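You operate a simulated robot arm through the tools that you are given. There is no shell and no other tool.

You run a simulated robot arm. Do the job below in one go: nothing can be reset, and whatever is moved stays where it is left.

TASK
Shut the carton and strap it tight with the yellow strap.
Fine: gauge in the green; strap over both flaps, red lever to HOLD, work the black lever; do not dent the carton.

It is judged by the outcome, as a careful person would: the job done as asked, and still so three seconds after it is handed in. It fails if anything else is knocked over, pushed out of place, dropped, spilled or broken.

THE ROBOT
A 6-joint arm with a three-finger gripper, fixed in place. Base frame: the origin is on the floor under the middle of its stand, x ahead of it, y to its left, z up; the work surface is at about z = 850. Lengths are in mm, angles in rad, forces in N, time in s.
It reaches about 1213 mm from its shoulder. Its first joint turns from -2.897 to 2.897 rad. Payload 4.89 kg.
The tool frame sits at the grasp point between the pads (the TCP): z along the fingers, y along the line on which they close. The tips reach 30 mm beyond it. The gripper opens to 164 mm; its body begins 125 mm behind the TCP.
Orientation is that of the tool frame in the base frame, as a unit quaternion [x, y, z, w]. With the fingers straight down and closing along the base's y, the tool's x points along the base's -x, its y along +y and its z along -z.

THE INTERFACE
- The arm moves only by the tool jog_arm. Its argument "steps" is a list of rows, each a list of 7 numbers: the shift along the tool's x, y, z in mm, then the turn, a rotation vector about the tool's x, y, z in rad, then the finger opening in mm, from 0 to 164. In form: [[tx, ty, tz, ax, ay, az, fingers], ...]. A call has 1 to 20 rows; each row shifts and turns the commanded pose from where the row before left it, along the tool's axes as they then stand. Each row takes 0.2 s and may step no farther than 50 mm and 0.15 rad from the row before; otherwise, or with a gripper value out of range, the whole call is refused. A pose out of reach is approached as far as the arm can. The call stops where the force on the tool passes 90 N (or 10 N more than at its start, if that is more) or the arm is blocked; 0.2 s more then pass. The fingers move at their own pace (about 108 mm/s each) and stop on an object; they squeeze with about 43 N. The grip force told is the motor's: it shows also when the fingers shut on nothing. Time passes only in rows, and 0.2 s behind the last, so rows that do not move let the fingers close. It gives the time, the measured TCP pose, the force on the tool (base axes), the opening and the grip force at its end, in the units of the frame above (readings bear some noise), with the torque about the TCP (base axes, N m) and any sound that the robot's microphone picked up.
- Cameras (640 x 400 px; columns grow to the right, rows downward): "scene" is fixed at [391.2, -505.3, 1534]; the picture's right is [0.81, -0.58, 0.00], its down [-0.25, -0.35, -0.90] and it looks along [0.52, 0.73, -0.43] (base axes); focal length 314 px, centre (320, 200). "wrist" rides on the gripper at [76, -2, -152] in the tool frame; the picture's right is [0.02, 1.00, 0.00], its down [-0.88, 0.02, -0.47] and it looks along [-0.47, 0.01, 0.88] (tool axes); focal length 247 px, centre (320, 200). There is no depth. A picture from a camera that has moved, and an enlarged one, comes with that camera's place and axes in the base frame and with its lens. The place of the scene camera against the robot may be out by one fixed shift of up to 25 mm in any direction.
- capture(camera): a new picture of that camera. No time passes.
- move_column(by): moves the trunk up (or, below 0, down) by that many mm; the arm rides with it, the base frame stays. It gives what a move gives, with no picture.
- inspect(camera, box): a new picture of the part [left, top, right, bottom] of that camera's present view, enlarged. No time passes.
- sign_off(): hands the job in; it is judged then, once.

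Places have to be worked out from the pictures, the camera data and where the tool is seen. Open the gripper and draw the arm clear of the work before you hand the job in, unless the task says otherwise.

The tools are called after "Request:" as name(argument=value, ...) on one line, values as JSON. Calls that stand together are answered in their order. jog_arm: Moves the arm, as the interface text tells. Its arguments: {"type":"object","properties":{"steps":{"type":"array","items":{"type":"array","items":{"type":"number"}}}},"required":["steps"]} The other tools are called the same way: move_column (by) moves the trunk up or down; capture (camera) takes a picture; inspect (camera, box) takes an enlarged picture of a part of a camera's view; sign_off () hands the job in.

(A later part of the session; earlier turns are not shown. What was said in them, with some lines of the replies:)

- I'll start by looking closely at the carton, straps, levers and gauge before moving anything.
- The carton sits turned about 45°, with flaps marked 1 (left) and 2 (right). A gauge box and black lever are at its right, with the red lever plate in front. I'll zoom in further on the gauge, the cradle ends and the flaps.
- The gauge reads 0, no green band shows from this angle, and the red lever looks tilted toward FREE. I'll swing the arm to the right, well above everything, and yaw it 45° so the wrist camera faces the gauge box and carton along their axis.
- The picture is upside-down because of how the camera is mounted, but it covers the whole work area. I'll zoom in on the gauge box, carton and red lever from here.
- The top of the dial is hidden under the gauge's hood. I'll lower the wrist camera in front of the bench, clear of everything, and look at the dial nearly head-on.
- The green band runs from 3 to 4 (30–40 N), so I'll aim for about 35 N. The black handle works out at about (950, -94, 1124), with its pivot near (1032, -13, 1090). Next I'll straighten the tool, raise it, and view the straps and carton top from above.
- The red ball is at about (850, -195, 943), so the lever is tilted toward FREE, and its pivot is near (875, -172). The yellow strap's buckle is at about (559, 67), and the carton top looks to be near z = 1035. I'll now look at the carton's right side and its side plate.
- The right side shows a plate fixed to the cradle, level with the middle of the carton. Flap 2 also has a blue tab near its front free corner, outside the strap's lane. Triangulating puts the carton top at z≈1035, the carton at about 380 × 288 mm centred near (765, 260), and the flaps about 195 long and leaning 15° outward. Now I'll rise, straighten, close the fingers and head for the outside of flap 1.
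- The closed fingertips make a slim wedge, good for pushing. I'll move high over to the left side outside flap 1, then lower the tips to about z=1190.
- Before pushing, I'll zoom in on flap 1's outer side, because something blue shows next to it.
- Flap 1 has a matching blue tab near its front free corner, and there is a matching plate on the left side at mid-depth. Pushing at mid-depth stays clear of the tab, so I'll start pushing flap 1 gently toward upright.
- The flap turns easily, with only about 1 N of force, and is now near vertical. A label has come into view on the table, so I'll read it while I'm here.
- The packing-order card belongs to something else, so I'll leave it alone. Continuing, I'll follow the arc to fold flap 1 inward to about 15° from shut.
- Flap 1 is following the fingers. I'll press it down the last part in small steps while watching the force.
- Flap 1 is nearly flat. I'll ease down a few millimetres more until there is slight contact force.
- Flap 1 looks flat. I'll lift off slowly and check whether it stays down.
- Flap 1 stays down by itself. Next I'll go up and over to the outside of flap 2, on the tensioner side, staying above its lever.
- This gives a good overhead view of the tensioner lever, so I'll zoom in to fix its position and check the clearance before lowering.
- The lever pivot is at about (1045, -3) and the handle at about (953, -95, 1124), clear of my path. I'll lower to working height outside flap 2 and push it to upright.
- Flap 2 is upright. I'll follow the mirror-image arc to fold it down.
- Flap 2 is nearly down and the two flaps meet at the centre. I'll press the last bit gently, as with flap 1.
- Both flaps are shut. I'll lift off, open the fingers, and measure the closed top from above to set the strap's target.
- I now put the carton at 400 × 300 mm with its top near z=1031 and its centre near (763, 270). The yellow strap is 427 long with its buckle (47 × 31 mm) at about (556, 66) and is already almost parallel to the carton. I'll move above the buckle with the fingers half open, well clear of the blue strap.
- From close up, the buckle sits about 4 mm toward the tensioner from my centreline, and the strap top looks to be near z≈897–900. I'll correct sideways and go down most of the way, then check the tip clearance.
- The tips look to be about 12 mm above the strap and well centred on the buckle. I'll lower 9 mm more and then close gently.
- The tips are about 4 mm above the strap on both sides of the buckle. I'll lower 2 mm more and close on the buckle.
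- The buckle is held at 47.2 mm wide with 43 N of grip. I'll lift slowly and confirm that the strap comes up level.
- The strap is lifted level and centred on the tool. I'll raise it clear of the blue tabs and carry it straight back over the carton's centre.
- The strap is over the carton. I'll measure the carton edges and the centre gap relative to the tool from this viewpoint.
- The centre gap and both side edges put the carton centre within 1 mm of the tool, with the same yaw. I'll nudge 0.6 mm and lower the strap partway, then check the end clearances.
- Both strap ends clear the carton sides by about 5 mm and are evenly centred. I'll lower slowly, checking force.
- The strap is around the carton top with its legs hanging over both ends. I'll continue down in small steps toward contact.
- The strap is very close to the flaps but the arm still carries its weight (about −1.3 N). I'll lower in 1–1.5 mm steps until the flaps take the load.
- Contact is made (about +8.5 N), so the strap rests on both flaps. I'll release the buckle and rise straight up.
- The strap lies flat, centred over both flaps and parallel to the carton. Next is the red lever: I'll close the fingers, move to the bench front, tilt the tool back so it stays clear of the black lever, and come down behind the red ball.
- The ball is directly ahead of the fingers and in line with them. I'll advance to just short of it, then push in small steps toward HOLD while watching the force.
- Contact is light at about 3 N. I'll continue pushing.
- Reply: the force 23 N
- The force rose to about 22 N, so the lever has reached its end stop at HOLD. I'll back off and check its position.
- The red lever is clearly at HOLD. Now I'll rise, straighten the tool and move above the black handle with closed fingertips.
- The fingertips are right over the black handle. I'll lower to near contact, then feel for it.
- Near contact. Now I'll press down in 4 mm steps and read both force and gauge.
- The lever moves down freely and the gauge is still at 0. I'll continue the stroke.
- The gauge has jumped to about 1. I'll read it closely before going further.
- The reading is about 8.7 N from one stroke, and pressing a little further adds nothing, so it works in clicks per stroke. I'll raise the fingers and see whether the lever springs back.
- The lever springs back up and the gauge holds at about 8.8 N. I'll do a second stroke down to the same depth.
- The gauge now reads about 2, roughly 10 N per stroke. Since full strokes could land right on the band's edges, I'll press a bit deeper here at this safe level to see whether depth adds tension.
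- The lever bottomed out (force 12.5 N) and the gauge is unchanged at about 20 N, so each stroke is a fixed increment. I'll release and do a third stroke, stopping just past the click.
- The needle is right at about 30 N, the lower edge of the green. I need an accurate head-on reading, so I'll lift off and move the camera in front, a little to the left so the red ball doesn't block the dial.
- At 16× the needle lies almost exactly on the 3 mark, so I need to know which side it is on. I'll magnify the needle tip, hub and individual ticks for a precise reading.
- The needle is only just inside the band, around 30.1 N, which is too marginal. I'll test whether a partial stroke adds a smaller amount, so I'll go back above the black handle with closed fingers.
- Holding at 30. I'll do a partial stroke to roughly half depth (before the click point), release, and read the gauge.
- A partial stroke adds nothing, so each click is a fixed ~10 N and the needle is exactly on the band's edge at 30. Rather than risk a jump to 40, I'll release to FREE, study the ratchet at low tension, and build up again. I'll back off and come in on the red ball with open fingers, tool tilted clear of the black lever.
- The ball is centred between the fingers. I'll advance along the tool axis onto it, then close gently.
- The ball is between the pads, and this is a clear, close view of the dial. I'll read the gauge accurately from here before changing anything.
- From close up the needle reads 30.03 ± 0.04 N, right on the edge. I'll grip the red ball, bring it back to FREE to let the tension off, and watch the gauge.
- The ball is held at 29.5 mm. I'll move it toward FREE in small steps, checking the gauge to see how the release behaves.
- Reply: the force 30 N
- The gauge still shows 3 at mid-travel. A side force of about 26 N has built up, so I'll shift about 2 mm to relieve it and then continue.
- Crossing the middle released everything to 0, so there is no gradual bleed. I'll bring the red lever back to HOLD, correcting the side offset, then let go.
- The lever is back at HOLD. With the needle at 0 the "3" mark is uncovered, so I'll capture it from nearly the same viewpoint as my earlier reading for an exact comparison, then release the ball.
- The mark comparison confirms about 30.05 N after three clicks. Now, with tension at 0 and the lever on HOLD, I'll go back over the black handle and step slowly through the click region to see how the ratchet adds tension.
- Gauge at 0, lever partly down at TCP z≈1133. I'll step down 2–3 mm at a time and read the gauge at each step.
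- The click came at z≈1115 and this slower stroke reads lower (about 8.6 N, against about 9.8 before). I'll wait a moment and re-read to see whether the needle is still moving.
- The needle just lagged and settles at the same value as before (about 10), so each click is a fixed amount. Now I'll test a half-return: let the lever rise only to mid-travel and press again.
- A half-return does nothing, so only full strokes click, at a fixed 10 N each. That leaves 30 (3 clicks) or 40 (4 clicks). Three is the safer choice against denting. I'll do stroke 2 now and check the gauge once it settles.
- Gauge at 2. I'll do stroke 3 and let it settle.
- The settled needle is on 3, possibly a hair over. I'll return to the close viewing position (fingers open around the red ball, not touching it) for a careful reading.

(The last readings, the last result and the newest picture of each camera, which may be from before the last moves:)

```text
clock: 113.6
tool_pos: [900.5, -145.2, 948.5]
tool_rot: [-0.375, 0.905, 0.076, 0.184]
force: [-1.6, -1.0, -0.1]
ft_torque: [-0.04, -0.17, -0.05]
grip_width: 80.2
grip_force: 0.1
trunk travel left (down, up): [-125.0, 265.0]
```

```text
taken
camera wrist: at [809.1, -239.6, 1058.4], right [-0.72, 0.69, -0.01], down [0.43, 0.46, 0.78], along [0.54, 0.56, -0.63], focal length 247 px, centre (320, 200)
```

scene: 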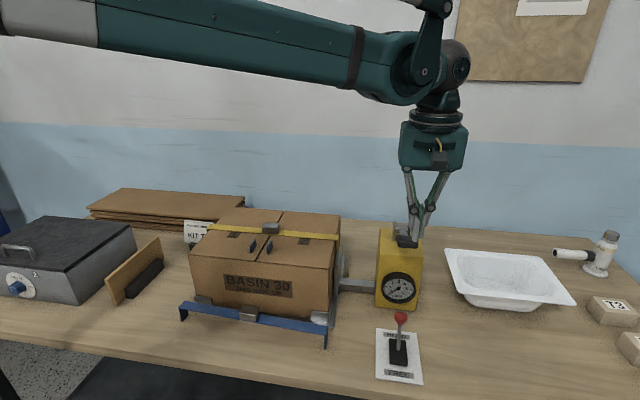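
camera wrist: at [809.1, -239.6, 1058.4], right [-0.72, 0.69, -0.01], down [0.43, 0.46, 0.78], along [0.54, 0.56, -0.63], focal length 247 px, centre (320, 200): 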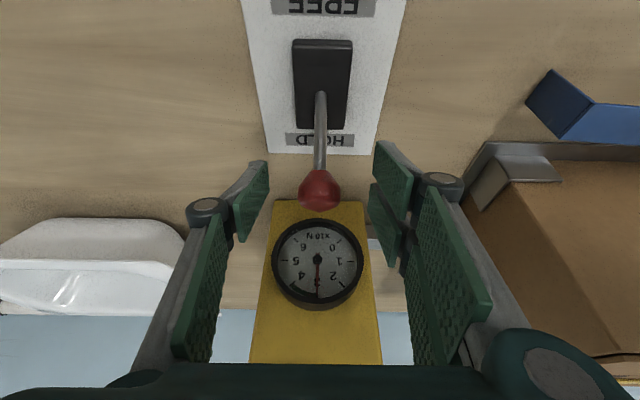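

Request:
inspect(camera="wrist", box=[304, 282, 334, 304])

Request:
inspect(camera="wrist", box=[304, 262, 334, 284])

Request:
inspect(camera="wrist", box=[304, 242, 334, 264])

Request:
inspect(camera="wrist", box=[268, 214, 368, 314])

```text
16.00 times, centred on (319, 293) of wrist
camera zoom: at [809.1, -239.6, 1058.4], right [-0.72, 0.69, -0.01], down [0.43, 0.46, 0.78], along [0.54, 0.56, -0.63], focal length 3952 px, centre (336, -1288)
```

zoom: 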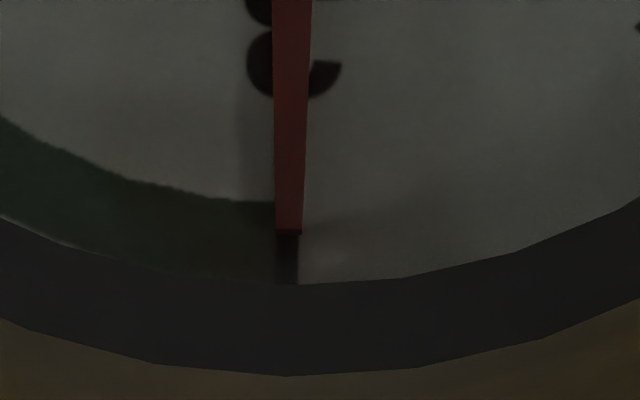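

```text
16.00 times, centred on (319, 273) of wrist
camera zoom: at [809.1, -239.6, 1058.4], right [-0.72, 0.69, -0.01], down [0.43, 0.46, 0.78], along [0.54, 0.56, -0.63], focal length 3952 px, centre (336, -968)
```

zoom: 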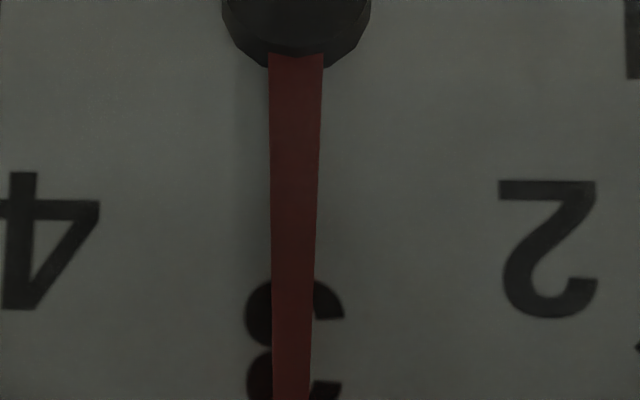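

```text
16.00 times, centred on (319, 253) of wrist
camera zoom: at [809.1, -239.6, 1058.4], right [-0.72, 0.69, -0.01], down [0.43, 0.46, 0.78], along [0.54, 0.56, -0.63], focal length 3952 px, centre (336, -648)
```

zoom: 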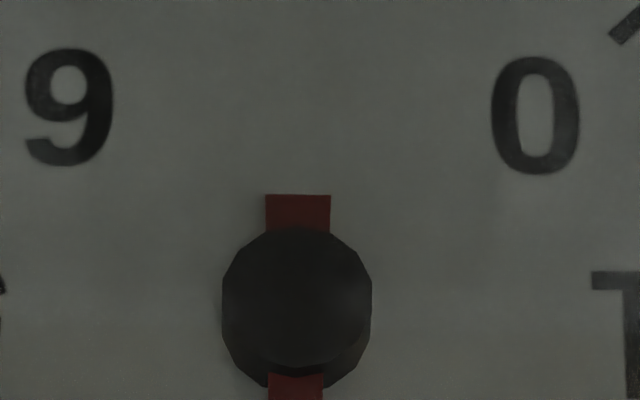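

```text
4.00 times, centred on (318, 264) of wrist
camera zoom: at [809.1, -239.6, 1058.4], right [-0.72, 0.69, -0.01], down [0.43, 0.46, 0.78], along [0.54, 0.56, -0.63], focal length 988 px, centre (328, -56)
```

zoom: 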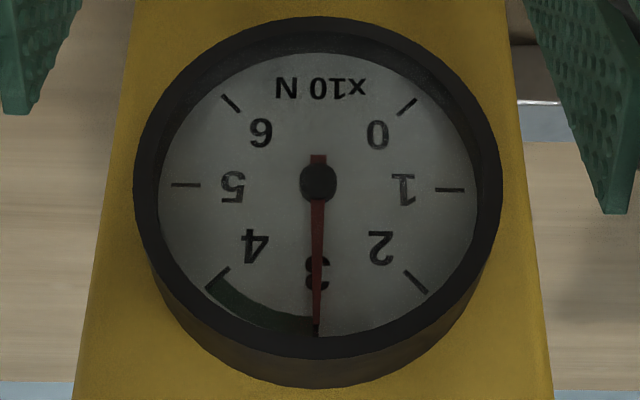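

The needle sits within a few hundredths of exactly 30. I'll magnify the other tick marks from this same viewpoint to fix the true scale and decide which side of the band edge it is on.

Request:
inspect(camera="wrist", box=[270, 250, 300, 270])

Request:
inspect(camera="wrist", box=[336, 251, 366, 271])

Request:
inspect(camera="wrist", box=[325, 231, 355, 251])

Request:
inspect(camera="wrist", box=[281, 231, 311, 251])

Request:
inspect(camera="wrist", box=[327, 275, 357, 295])

Request:
inspect(camera="wrist", box=[277, 275, 307, 295])

```text
16.00 times, centred on (285, 260) of wrist
camera zoom: at [809.1, -239.6, 1058.4], right [-0.72, 0.69, -0.01], down [0.43, 0.46, 0.78], along [0.54, 0.56, -0.63], focal length 3952 px, centre (880, -760)
```

zoom: 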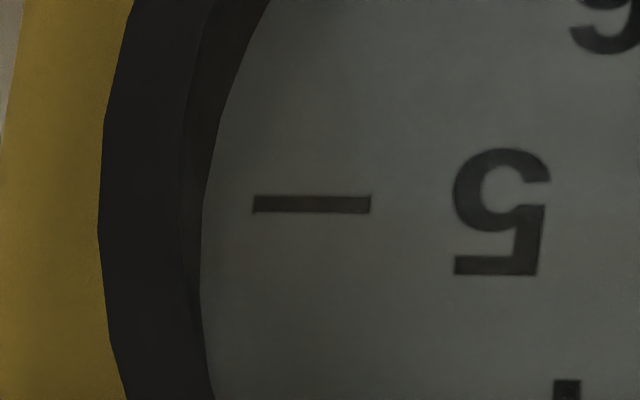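

```text
16.00 times, centred on (351, 261) of wrist
camera zoom: at [809.1, -239.6, 1058.4], right [-0.72, 0.69, -0.01], down [0.43, 0.46, 0.78], along [0.54, 0.56, -0.63], focal length 3952 px, centre (-176, -776)
```

zoom: 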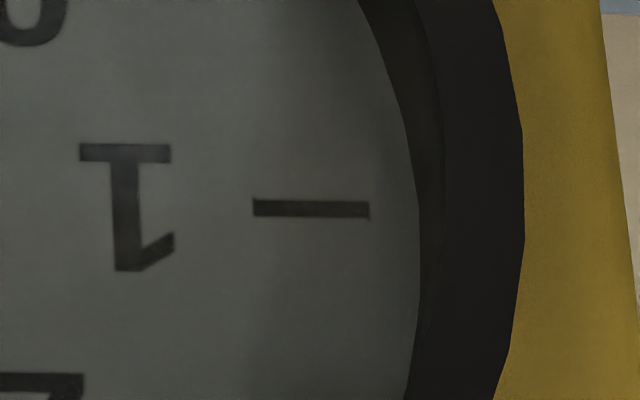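

```text
16.00 times, centred on (340, 241) of wrist
camera zoom: at [809.1, -239.6, 1058.4], right [-0.72, 0.69, -0.01], down [0.43, 0.46, 0.78], along [0.54, 0.56, -0.63], focal length 3952 px, centre (0, -456)
```

zoom: 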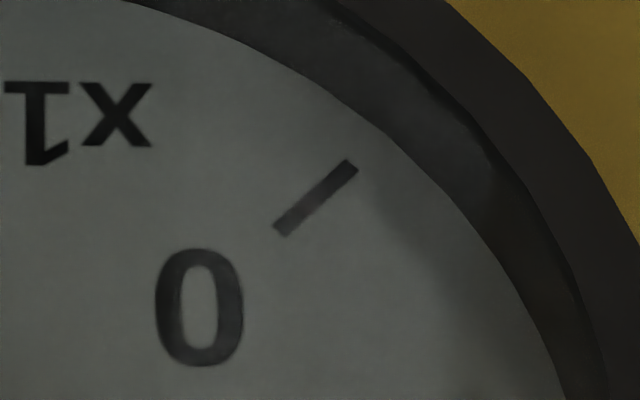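

```text
16.00 times, centred on (296, 241) of wrist
camera zoom: at [809.1, -239.6, 1058.4], right [-0.72, 0.69, -0.01], down [0.43, 0.46, 0.78], along [0.54, 0.56, -0.63], focal length 3952 px, centre (704, -456)
```

zoom: 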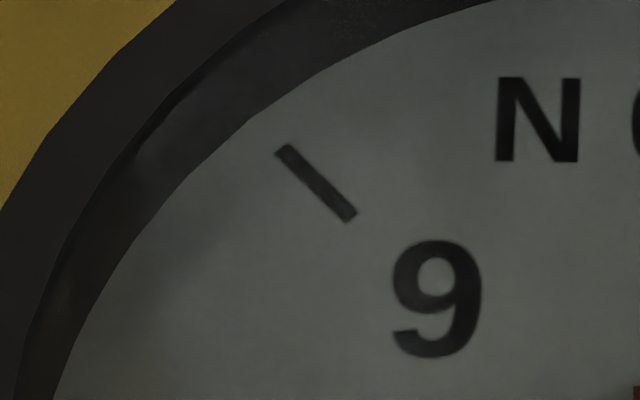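

```text
16.00 times, centred on (342, 285) of wrist
camera zoom: at [809.1, -239.6, 1058.4], right [-0.72, 0.69, -0.01], down [0.43, 0.46, 0.78], along [0.54, 0.56, -0.63], focal length 3952 px, centre (-32, -1160)
```

zoom: 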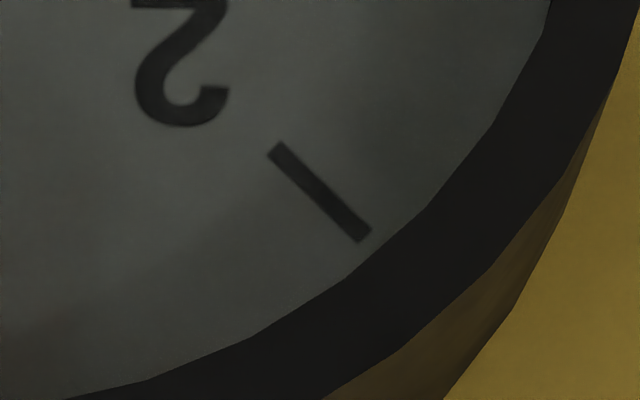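

```text
16.00 times, centred on (292, 285) of wrist
camera zoom: at [809.1, -239.6, 1058.4], right [-0.72, 0.69, -0.01], down [0.43, 0.46, 0.78], along [0.54, 0.56, -0.63], focal length 3952 px, centre (768, -1160)
```

zoom: 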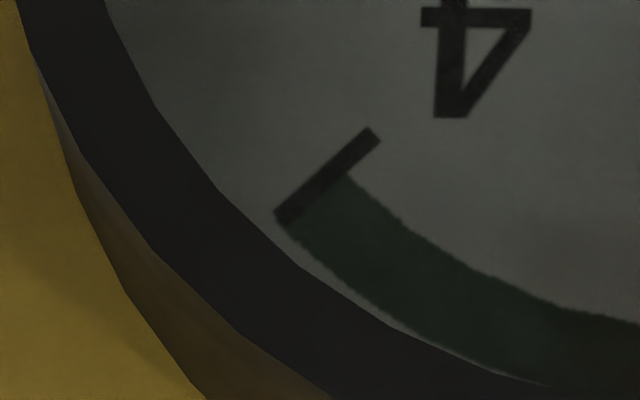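

Fitting all seven tick marks puts the needle at 29.98 ± 0.015, just on the low side of the green, and it held there earlier for over 10 s. A fourth click should therefore land just inside the upper end (about 39.97), and I can still release if it reads over. I'll go back to the black handle for one more full stroke.

Request:
jog_arm(steps=[[0, 0, -40, 0, 0, 0, 80], [0, 0, -40, 0, 0, 0, 80], [0, 0, -30, 0, 0, 0, 80], [-17.4, 0, -41.1, 0, 0, 0, 80], [-17.4, 0, -41.1, 0, 0, 0, 60], [-17.4, 0, -41.1, 0, 0, 0, 30], [0, 0, 0, 0, 0.1333, 0, 0], [0, 0, 0, 0, 0.1333, 0, 0], [0, 0, 0, 0, 0.1333, 0, 0], [-39, 0, 0, 0, 0, 0, 0], [-39, 0, 0, 0, 0, 0, 0], [-39, 0, 0, 0, 0, 0, 0]])

Request:
inspect(camera="scene", box=[365, 190, 445, 310])

Request:
inspect(camera="scene", box=[180, 180, 370, 300])

```text
clock: 116.2
tool_pos: [954.3, -94.3, 1183.8]
tool_rot: [-0.384, 0.924, 0.0, 0.0]
force: [-2.2, -1.7, 1.2]
ft_torque: [0.23, -0.23, 0.03]
grip_width: 0.3
grip_force: 43.2
trunk travel left (down, up): [-125.0, 265.0]
```

```text
3.33 times, centred on (405, 250) of scene
camera zoom: at [391.2, -505.3, 1534.0], right [0.81, -0.58, 0.0], down [-0.25, -0.35, -0.9], along [0.52, 0.73, -0.43], focal length 1046 px, centre (37, 33)
```

zoom: 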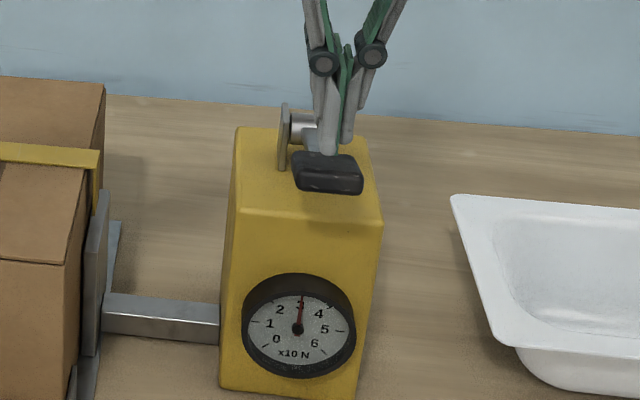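

```text
3.33 times, centred on (275, 240) of scene
camera zoom: at [391.2, -505.3, 1534.0], right [0.81, -0.58, 0.0], down [-0.25, -0.35, -0.9], along [0.52, 0.73, -0.43], focal length 1046 px, centre (470, 67)
```

zoom: 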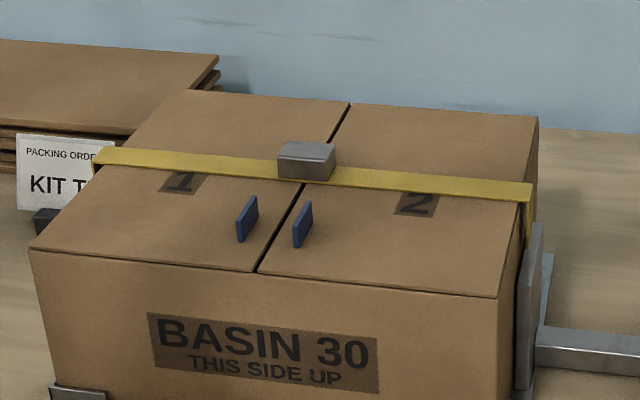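

Carton and strap look undisturbed. I'll make the fourth stroke, stopping just past the click, and let the needle settle.

Request:
jog_arm(steps=[[0, 0, 10, 0, 0, 0, 0], [0, 0, 10, 0, 0, 0, 0], [0, 0, 10, 0, 0, 0, 0], [0, 0, 10, 0, 0, 0, 0], [0, 0, 10, 0, 0, 0, 0], [0, 0, 10, 0, 0, 0, 0], [0, 0, 8, 0, 0, 0, 0], [0, 0, 4, 0, 0, 0, 0], [0, 0, 0, 0, 0, 0, 0], [0, 0, 0, 0, 0, 0, 0], [0, 0, 0, 0, 0, 0, 0]])

Request:
inspect(camera="scene", box=[376, 265, 424, 305])

Request:
inspect(camera="scene", box=[180, 180, 370, 300])

```text
clock: 118.6
tool_pos: [950.7, -92.9, 1110.2]
tool_rot: [-0.383, 0.924, 0.0, 0.0]
force: [-0.9, -1.2, 4.8]
ft_torque: [0.09, -0.09, -0.01]
grip_width: 0.0
grip_force: 42.6
trunk travel left (down, up): [-125.0, 265.0]
```

```text
10.00 times, centred on (400, 285) of scene
camera zoom: at [391.2, -505.3, 1534.0], right [0.81, -0.58, 0.0], down [-0.25, -0.35, -0.9], along [0.52, 0.73, -0.43], focal length 3138 px, centre (-480, -650)
```

zoom: 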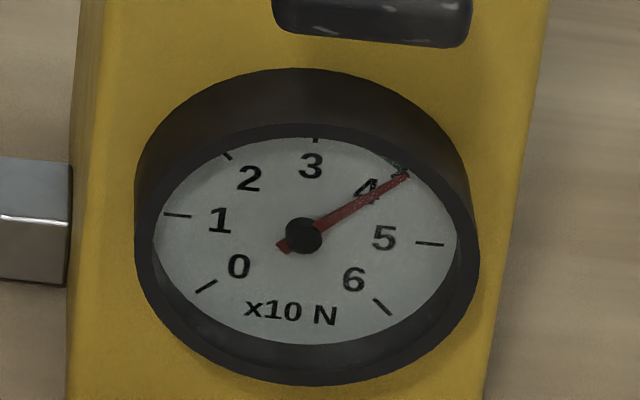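

```text
3.33 times, centred on (275, 240) of scene
camera zoom: at [391.2, -505.3, 1534.0], right [0.81, -0.58, 0.0], down [-0.25, -0.35, -0.9], along [0.52, 0.73, -0.43], focal length 1046 px, centre (470, 67)
```

zoom: 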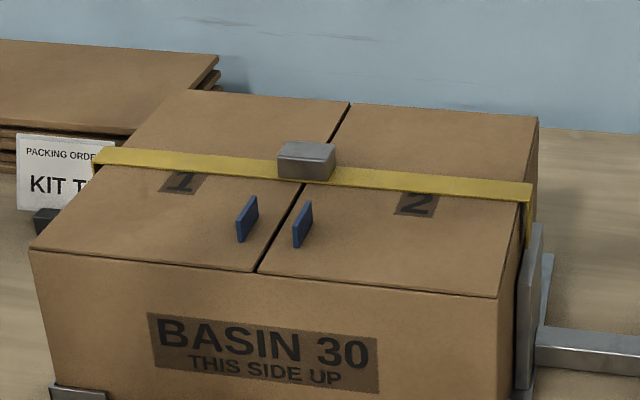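

The needle is now near the top of the band and the carton looks undented. I'll release the lever and go back to the close view for an exact reading.

Request:
jog_arm(steps=[[0, 0, -12, 0, 0, 0, 0], [0, 0, -30, 0, 0, 0, 0], [0, 0, -30, 0, 0, 0, 0], [39, 0, 0, 0, 0, 0, 0], [39, 0, 0, 0, 0, 0, 30], [39, 0, 0, 0, 0, 0, 60], [0, 0, 0, 0, -0.1333, 0, 80], [0, 0, 0, 0, -0.1333, 0, 80], [0, 0, 0, 0, -0.1333, 0, 80], [17.4, 0, 41.1, 0, 0, 0, 80], [17.4, 0, 41.1, 0, 0, 0, 80], [17.4, 0, 41.1, 0, 0, 0, 80], [0, 0, 40, 0, 0, 0, 80], [0, 0, 40, 0, 0, 0, 80], [0, 0, 30, 0, 0, 0, 80]])

Request:
inspect(camera="wrist", box=[268, 214, 368, 314])

Request:
inspect(camera="wrist", box=[277, 272, 307, 292])

Request:
inspect(camera="wrist", box=[302, 248, 332, 268])

```text
clock: 121.8
tool_pos: [896.9, -146.6, 945.0]
tool_rot: [-0.375, 0.906, 0.076, 0.183]
force: [-1.3, -0.2, 0.5]
ft_torque: [0.02, -0.13, -0.06]
grip_width: 79.9
grip_force: 0.2
trunk travel left (down, up): [-125.0, 265.0]
```

```text
4.00 times, centred on (318, 264) of wrist
camera zoom: at [805.7, -240.2, 1056.9], right [-0.72, 0.69, -0.01], down [0.43, 0.46, 0.78], along [0.54, 0.56, -0.63], focal length 988 px, centre (328, -56)
```

zoom: 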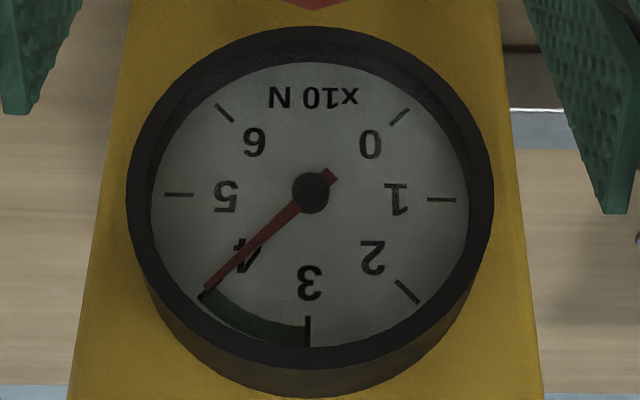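

```text
16.00 times, centred on (292, 282) of wrist
camera zoom: at [805.7, -240.2, 1056.9], right [-0.72, 0.69, -0.01], down [0.43, 0.46, 0.78], along [0.54, 0.56, -0.63], focal length 3952 px, centre (768, -1112)
```

zoom: 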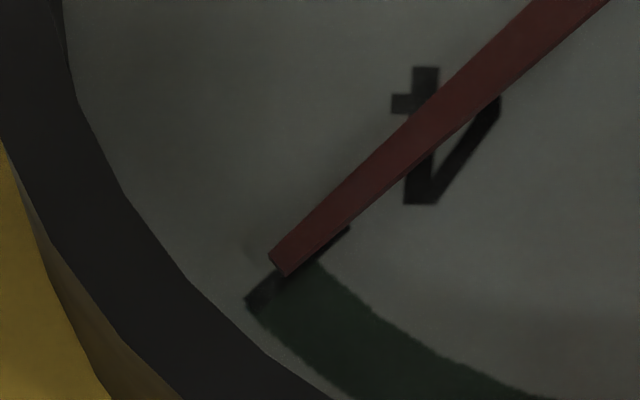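

```text
16.00 times, centred on (317, 258) of wrist
camera zoom: at [805.7, -240.2, 1056.9], right [-0.72, 0.69, -0.01], down [0.43, 0.46, 0.78], along [0.54, 0.56, -0.63], focal length 3952 px, centre (368, -728)
```

zoom: 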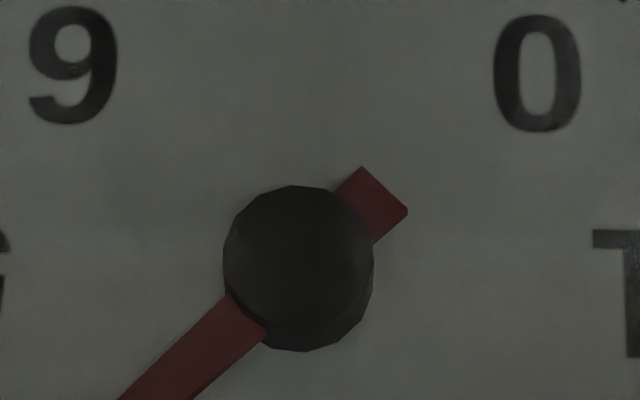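

The needle now reads about 39.9 N, just inside the upper end of the green, where 3 clicks had left it a hair below 30. I'll withdraw carefully from the ball, rise, and draw the arm clear with the gripper open.

Request:
jog_arm(steps=[[0, 0, -40, 0, 0, 0, 80], [0, 0, -40, 0, 0, 0, 80], [0, 0, -30, 0, 0, 0, 80], [-17.4, 0, -41.1, 0, 0, 0, 80], [-17.4, 0, -41.1, 0, 0, 0, 80], [-17.4, 0, -41.1, 0, 0, 0, 80], [0, 0, 0, 0, 0.1333, 0, 80], [0, 0, 0, 0, 0.1333, 0, 80], [0, 0, 0, 0, 0.1333, 0, 80], [10, 0, -44, 0, 0, 0, 80], [10, 0, -44, 0, 0, 0, 80], [10, 0, -44, 0, 0, 0, 100], [10, 0, -44, 0, 0, 0, 130], [10, 0, -44, 0, 0, 0, 160]])

Request:
capture(camera="wrist")

Request:
capture(camera="scene")

```text
clock: 124.8
tool_pos: [832.8, -214.3, 1405.6]
tool_rot: [-0.383, 0.924, 0.0, -0.001]
force: [0.5, 0.6, -1.5]
ft_torque: [-0.06, 0.13, 0.01]
grip_width: 160.1
grip_force: 0.1
trunk travel left (down, up): [-125.0, 265.0]
```

```text
taken
camera wrist: at [779.6, -271.2, 1557.6], right [-0.72, 0.69, 0.0], down [0.61, 0.64, 0.47], along [0.33, 0.34, -0.88], focal length 247 px, centre (320, 200)
```

wrist: 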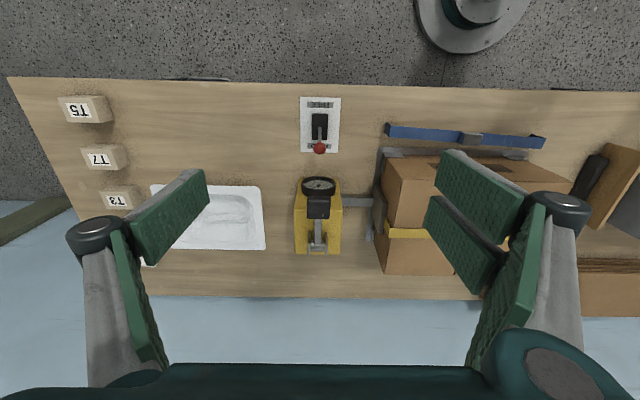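

```text
taken
```

scene: 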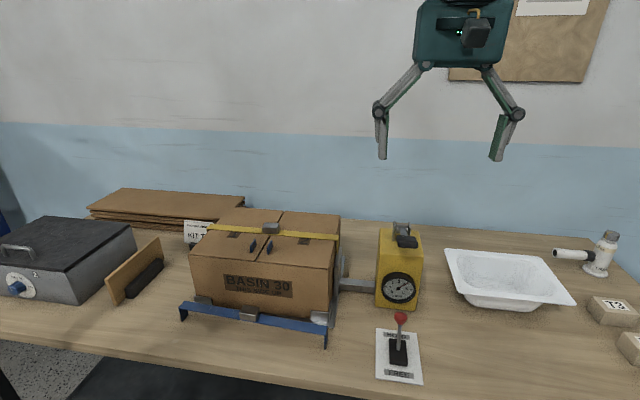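

The arm is clear and everything is in place. I'll move to roughly the starting position, let a few seconds pass, and then check the gauge, carton and levers.

Request:
jog_arm(steps=[[1, 42, 0, 0, 0, 0, 164], [1, 42, 0, 0, 0, 0, 164], [1, 42, 0, 0, 0, 0, 164], [1, 42, 0, 0, 0, 0, 164], [1, 42, 0, 0, 0, 0, 164], [1, 42, 0, 0, 0, 0, 164], [1, 42, 0, 0, 0, 0, 164], [1, 42, 0, 0, 0, 0, 164], [1, 42, 0, 0, 0, 0, 164], [1, 42, 0, 0, 0, 0, 164], [0, 0, 0, 0, 0, 0, 164], [0, 0, 0, 0, 0, 0, 164], [0, 0, 0, 0, 0, 0, 164], [0, 0, 0, 0, 0, 0, 164], [0, 0, 0, 0, 0, 0, 164]])

Request:
inspect(camera="scene", box=[376, 265, 424, 305])

Request:
inspect(camera="scene", box=[170, 180, 370, 340])

Request:
inspect(camera="scene", box=[370, 305, 430, 390])

Request:
capture(camera="wrist")

```text
clock: 128.0
tool_pos: [528.0, 77.5, 1404.6]
tool_rot: [-0.383, 0.924, -0.001, 0.0]
force: [-0.5, -0.4, -0.1]
ft_torque: [0.02, 0.0, 0.0]
grip_width: 164.0
grip_force: 0.1
trunk travel left (down, up): [-125.0, 265.0]
```

```text
10.00 times, centred on (400, 285) of scene
camera zoom: at [391.2, -505.3, 1534.0], right [0.81, -0.58, 0.0], down [-0.25, -0.35, -0.9], along [0.52, 0.73, -0.43], focal length 3138 px, centre (-480, -650)
```

zoom: 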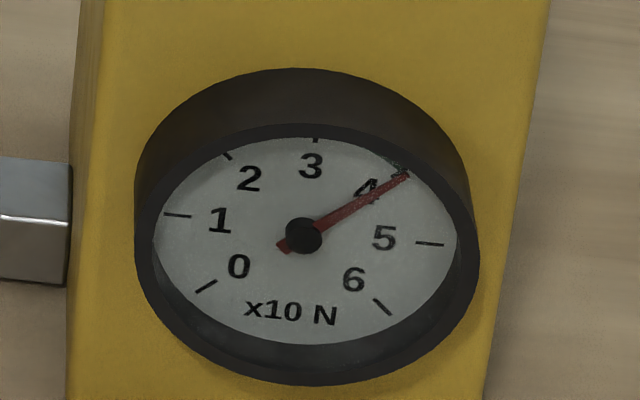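

```text
2.50 times, centred on (270, 260) of scene
camera zoom: at [391.2, -505.3, 1534.0], right [0.81, -0.58, 0.0], down [-0.25, -0.35, -0.9], along [0.52, 0.73, -0.43], focal length 784 px, centre (445, 50)
```

zoom: 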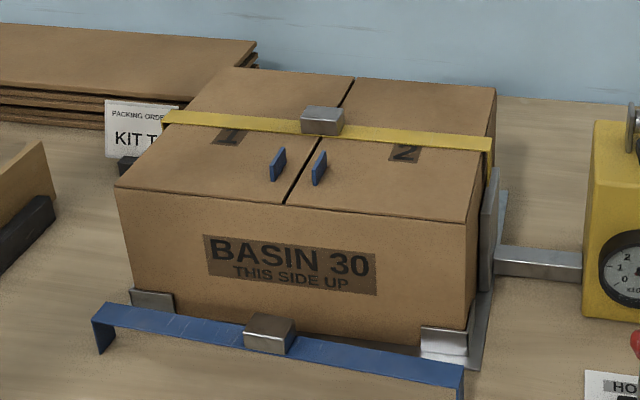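

```text
4.71 times, centred on (400, 348) of scene
camera zoom: at [391.2, -505.3, 1534.0], right [0.81, -0.58, 0.0], down [-0.25, -0.35, -0.9], along [0.52, 0.73, -0.43], focal length 1476 px, centre (-56, -494)
```

zoom: 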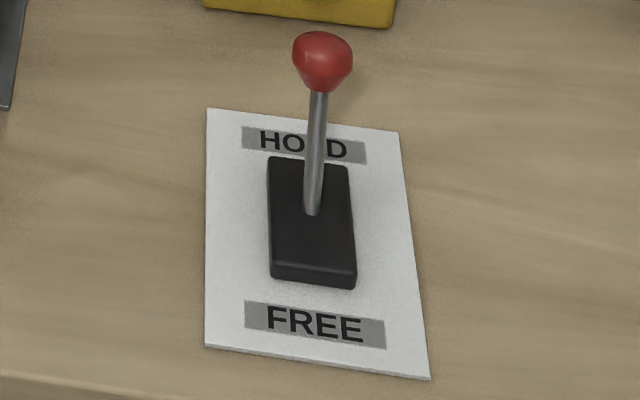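

```text
taken
camera wrist: at [473.8, 21.4, 1557.0], right [-0.72, 0.69, 0.0], down [0.61, 0.64, 0.47], along [0.33, 0.34, -0.88], focal length 247 px, centre (320, 200)
```

wrist: 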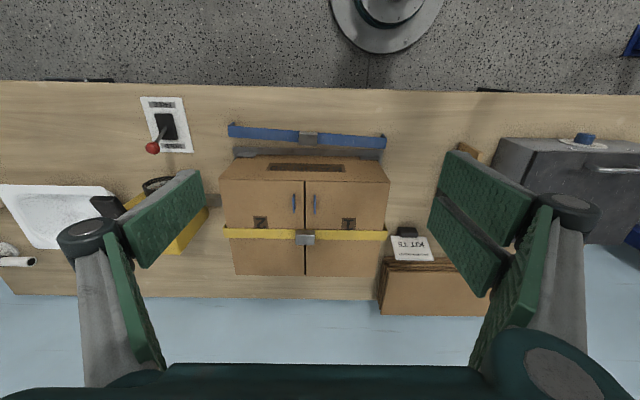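

Final check: both flaps are shut and undented, with the yellow strap centred across them. The red lever is at HOLD, and the gauge is steady at about 39.9 N in the green. Nothing else was moved and the arm is clear with the gripper open, so I'm handing it in.

Request:
sign_off()

```text
The job is handed in.
```

The carton is shut and strapped with the yellow strap. I handed it in with the gauge at about 39.9 N, just inside the top of the green (30–40 N).

- **Tension:** The black lever adds about 10 N per full stroke and nothing in between. Three strokes read 29.98 N by close measurement, a hair below the green, so I used four. The needle held its reading for several seconds after I let go.
- **Extra step:** After the first three strokes I put the red lever to FREE once, which dropped the gauge to 0. I tested how the ratchet works at low tension, then set it back to HOLD and pumped again from zero.
- **Final state:** The strap lies centred across both flaps, and the red lever is at HOLD. I saw no dents in the camera views. Nothing else was knocked or moved, and the arm is clear with the gripper open.

The reading is close to the upper edge of the green. My close measurement put it at 39.90 N, give or take about 0.04.
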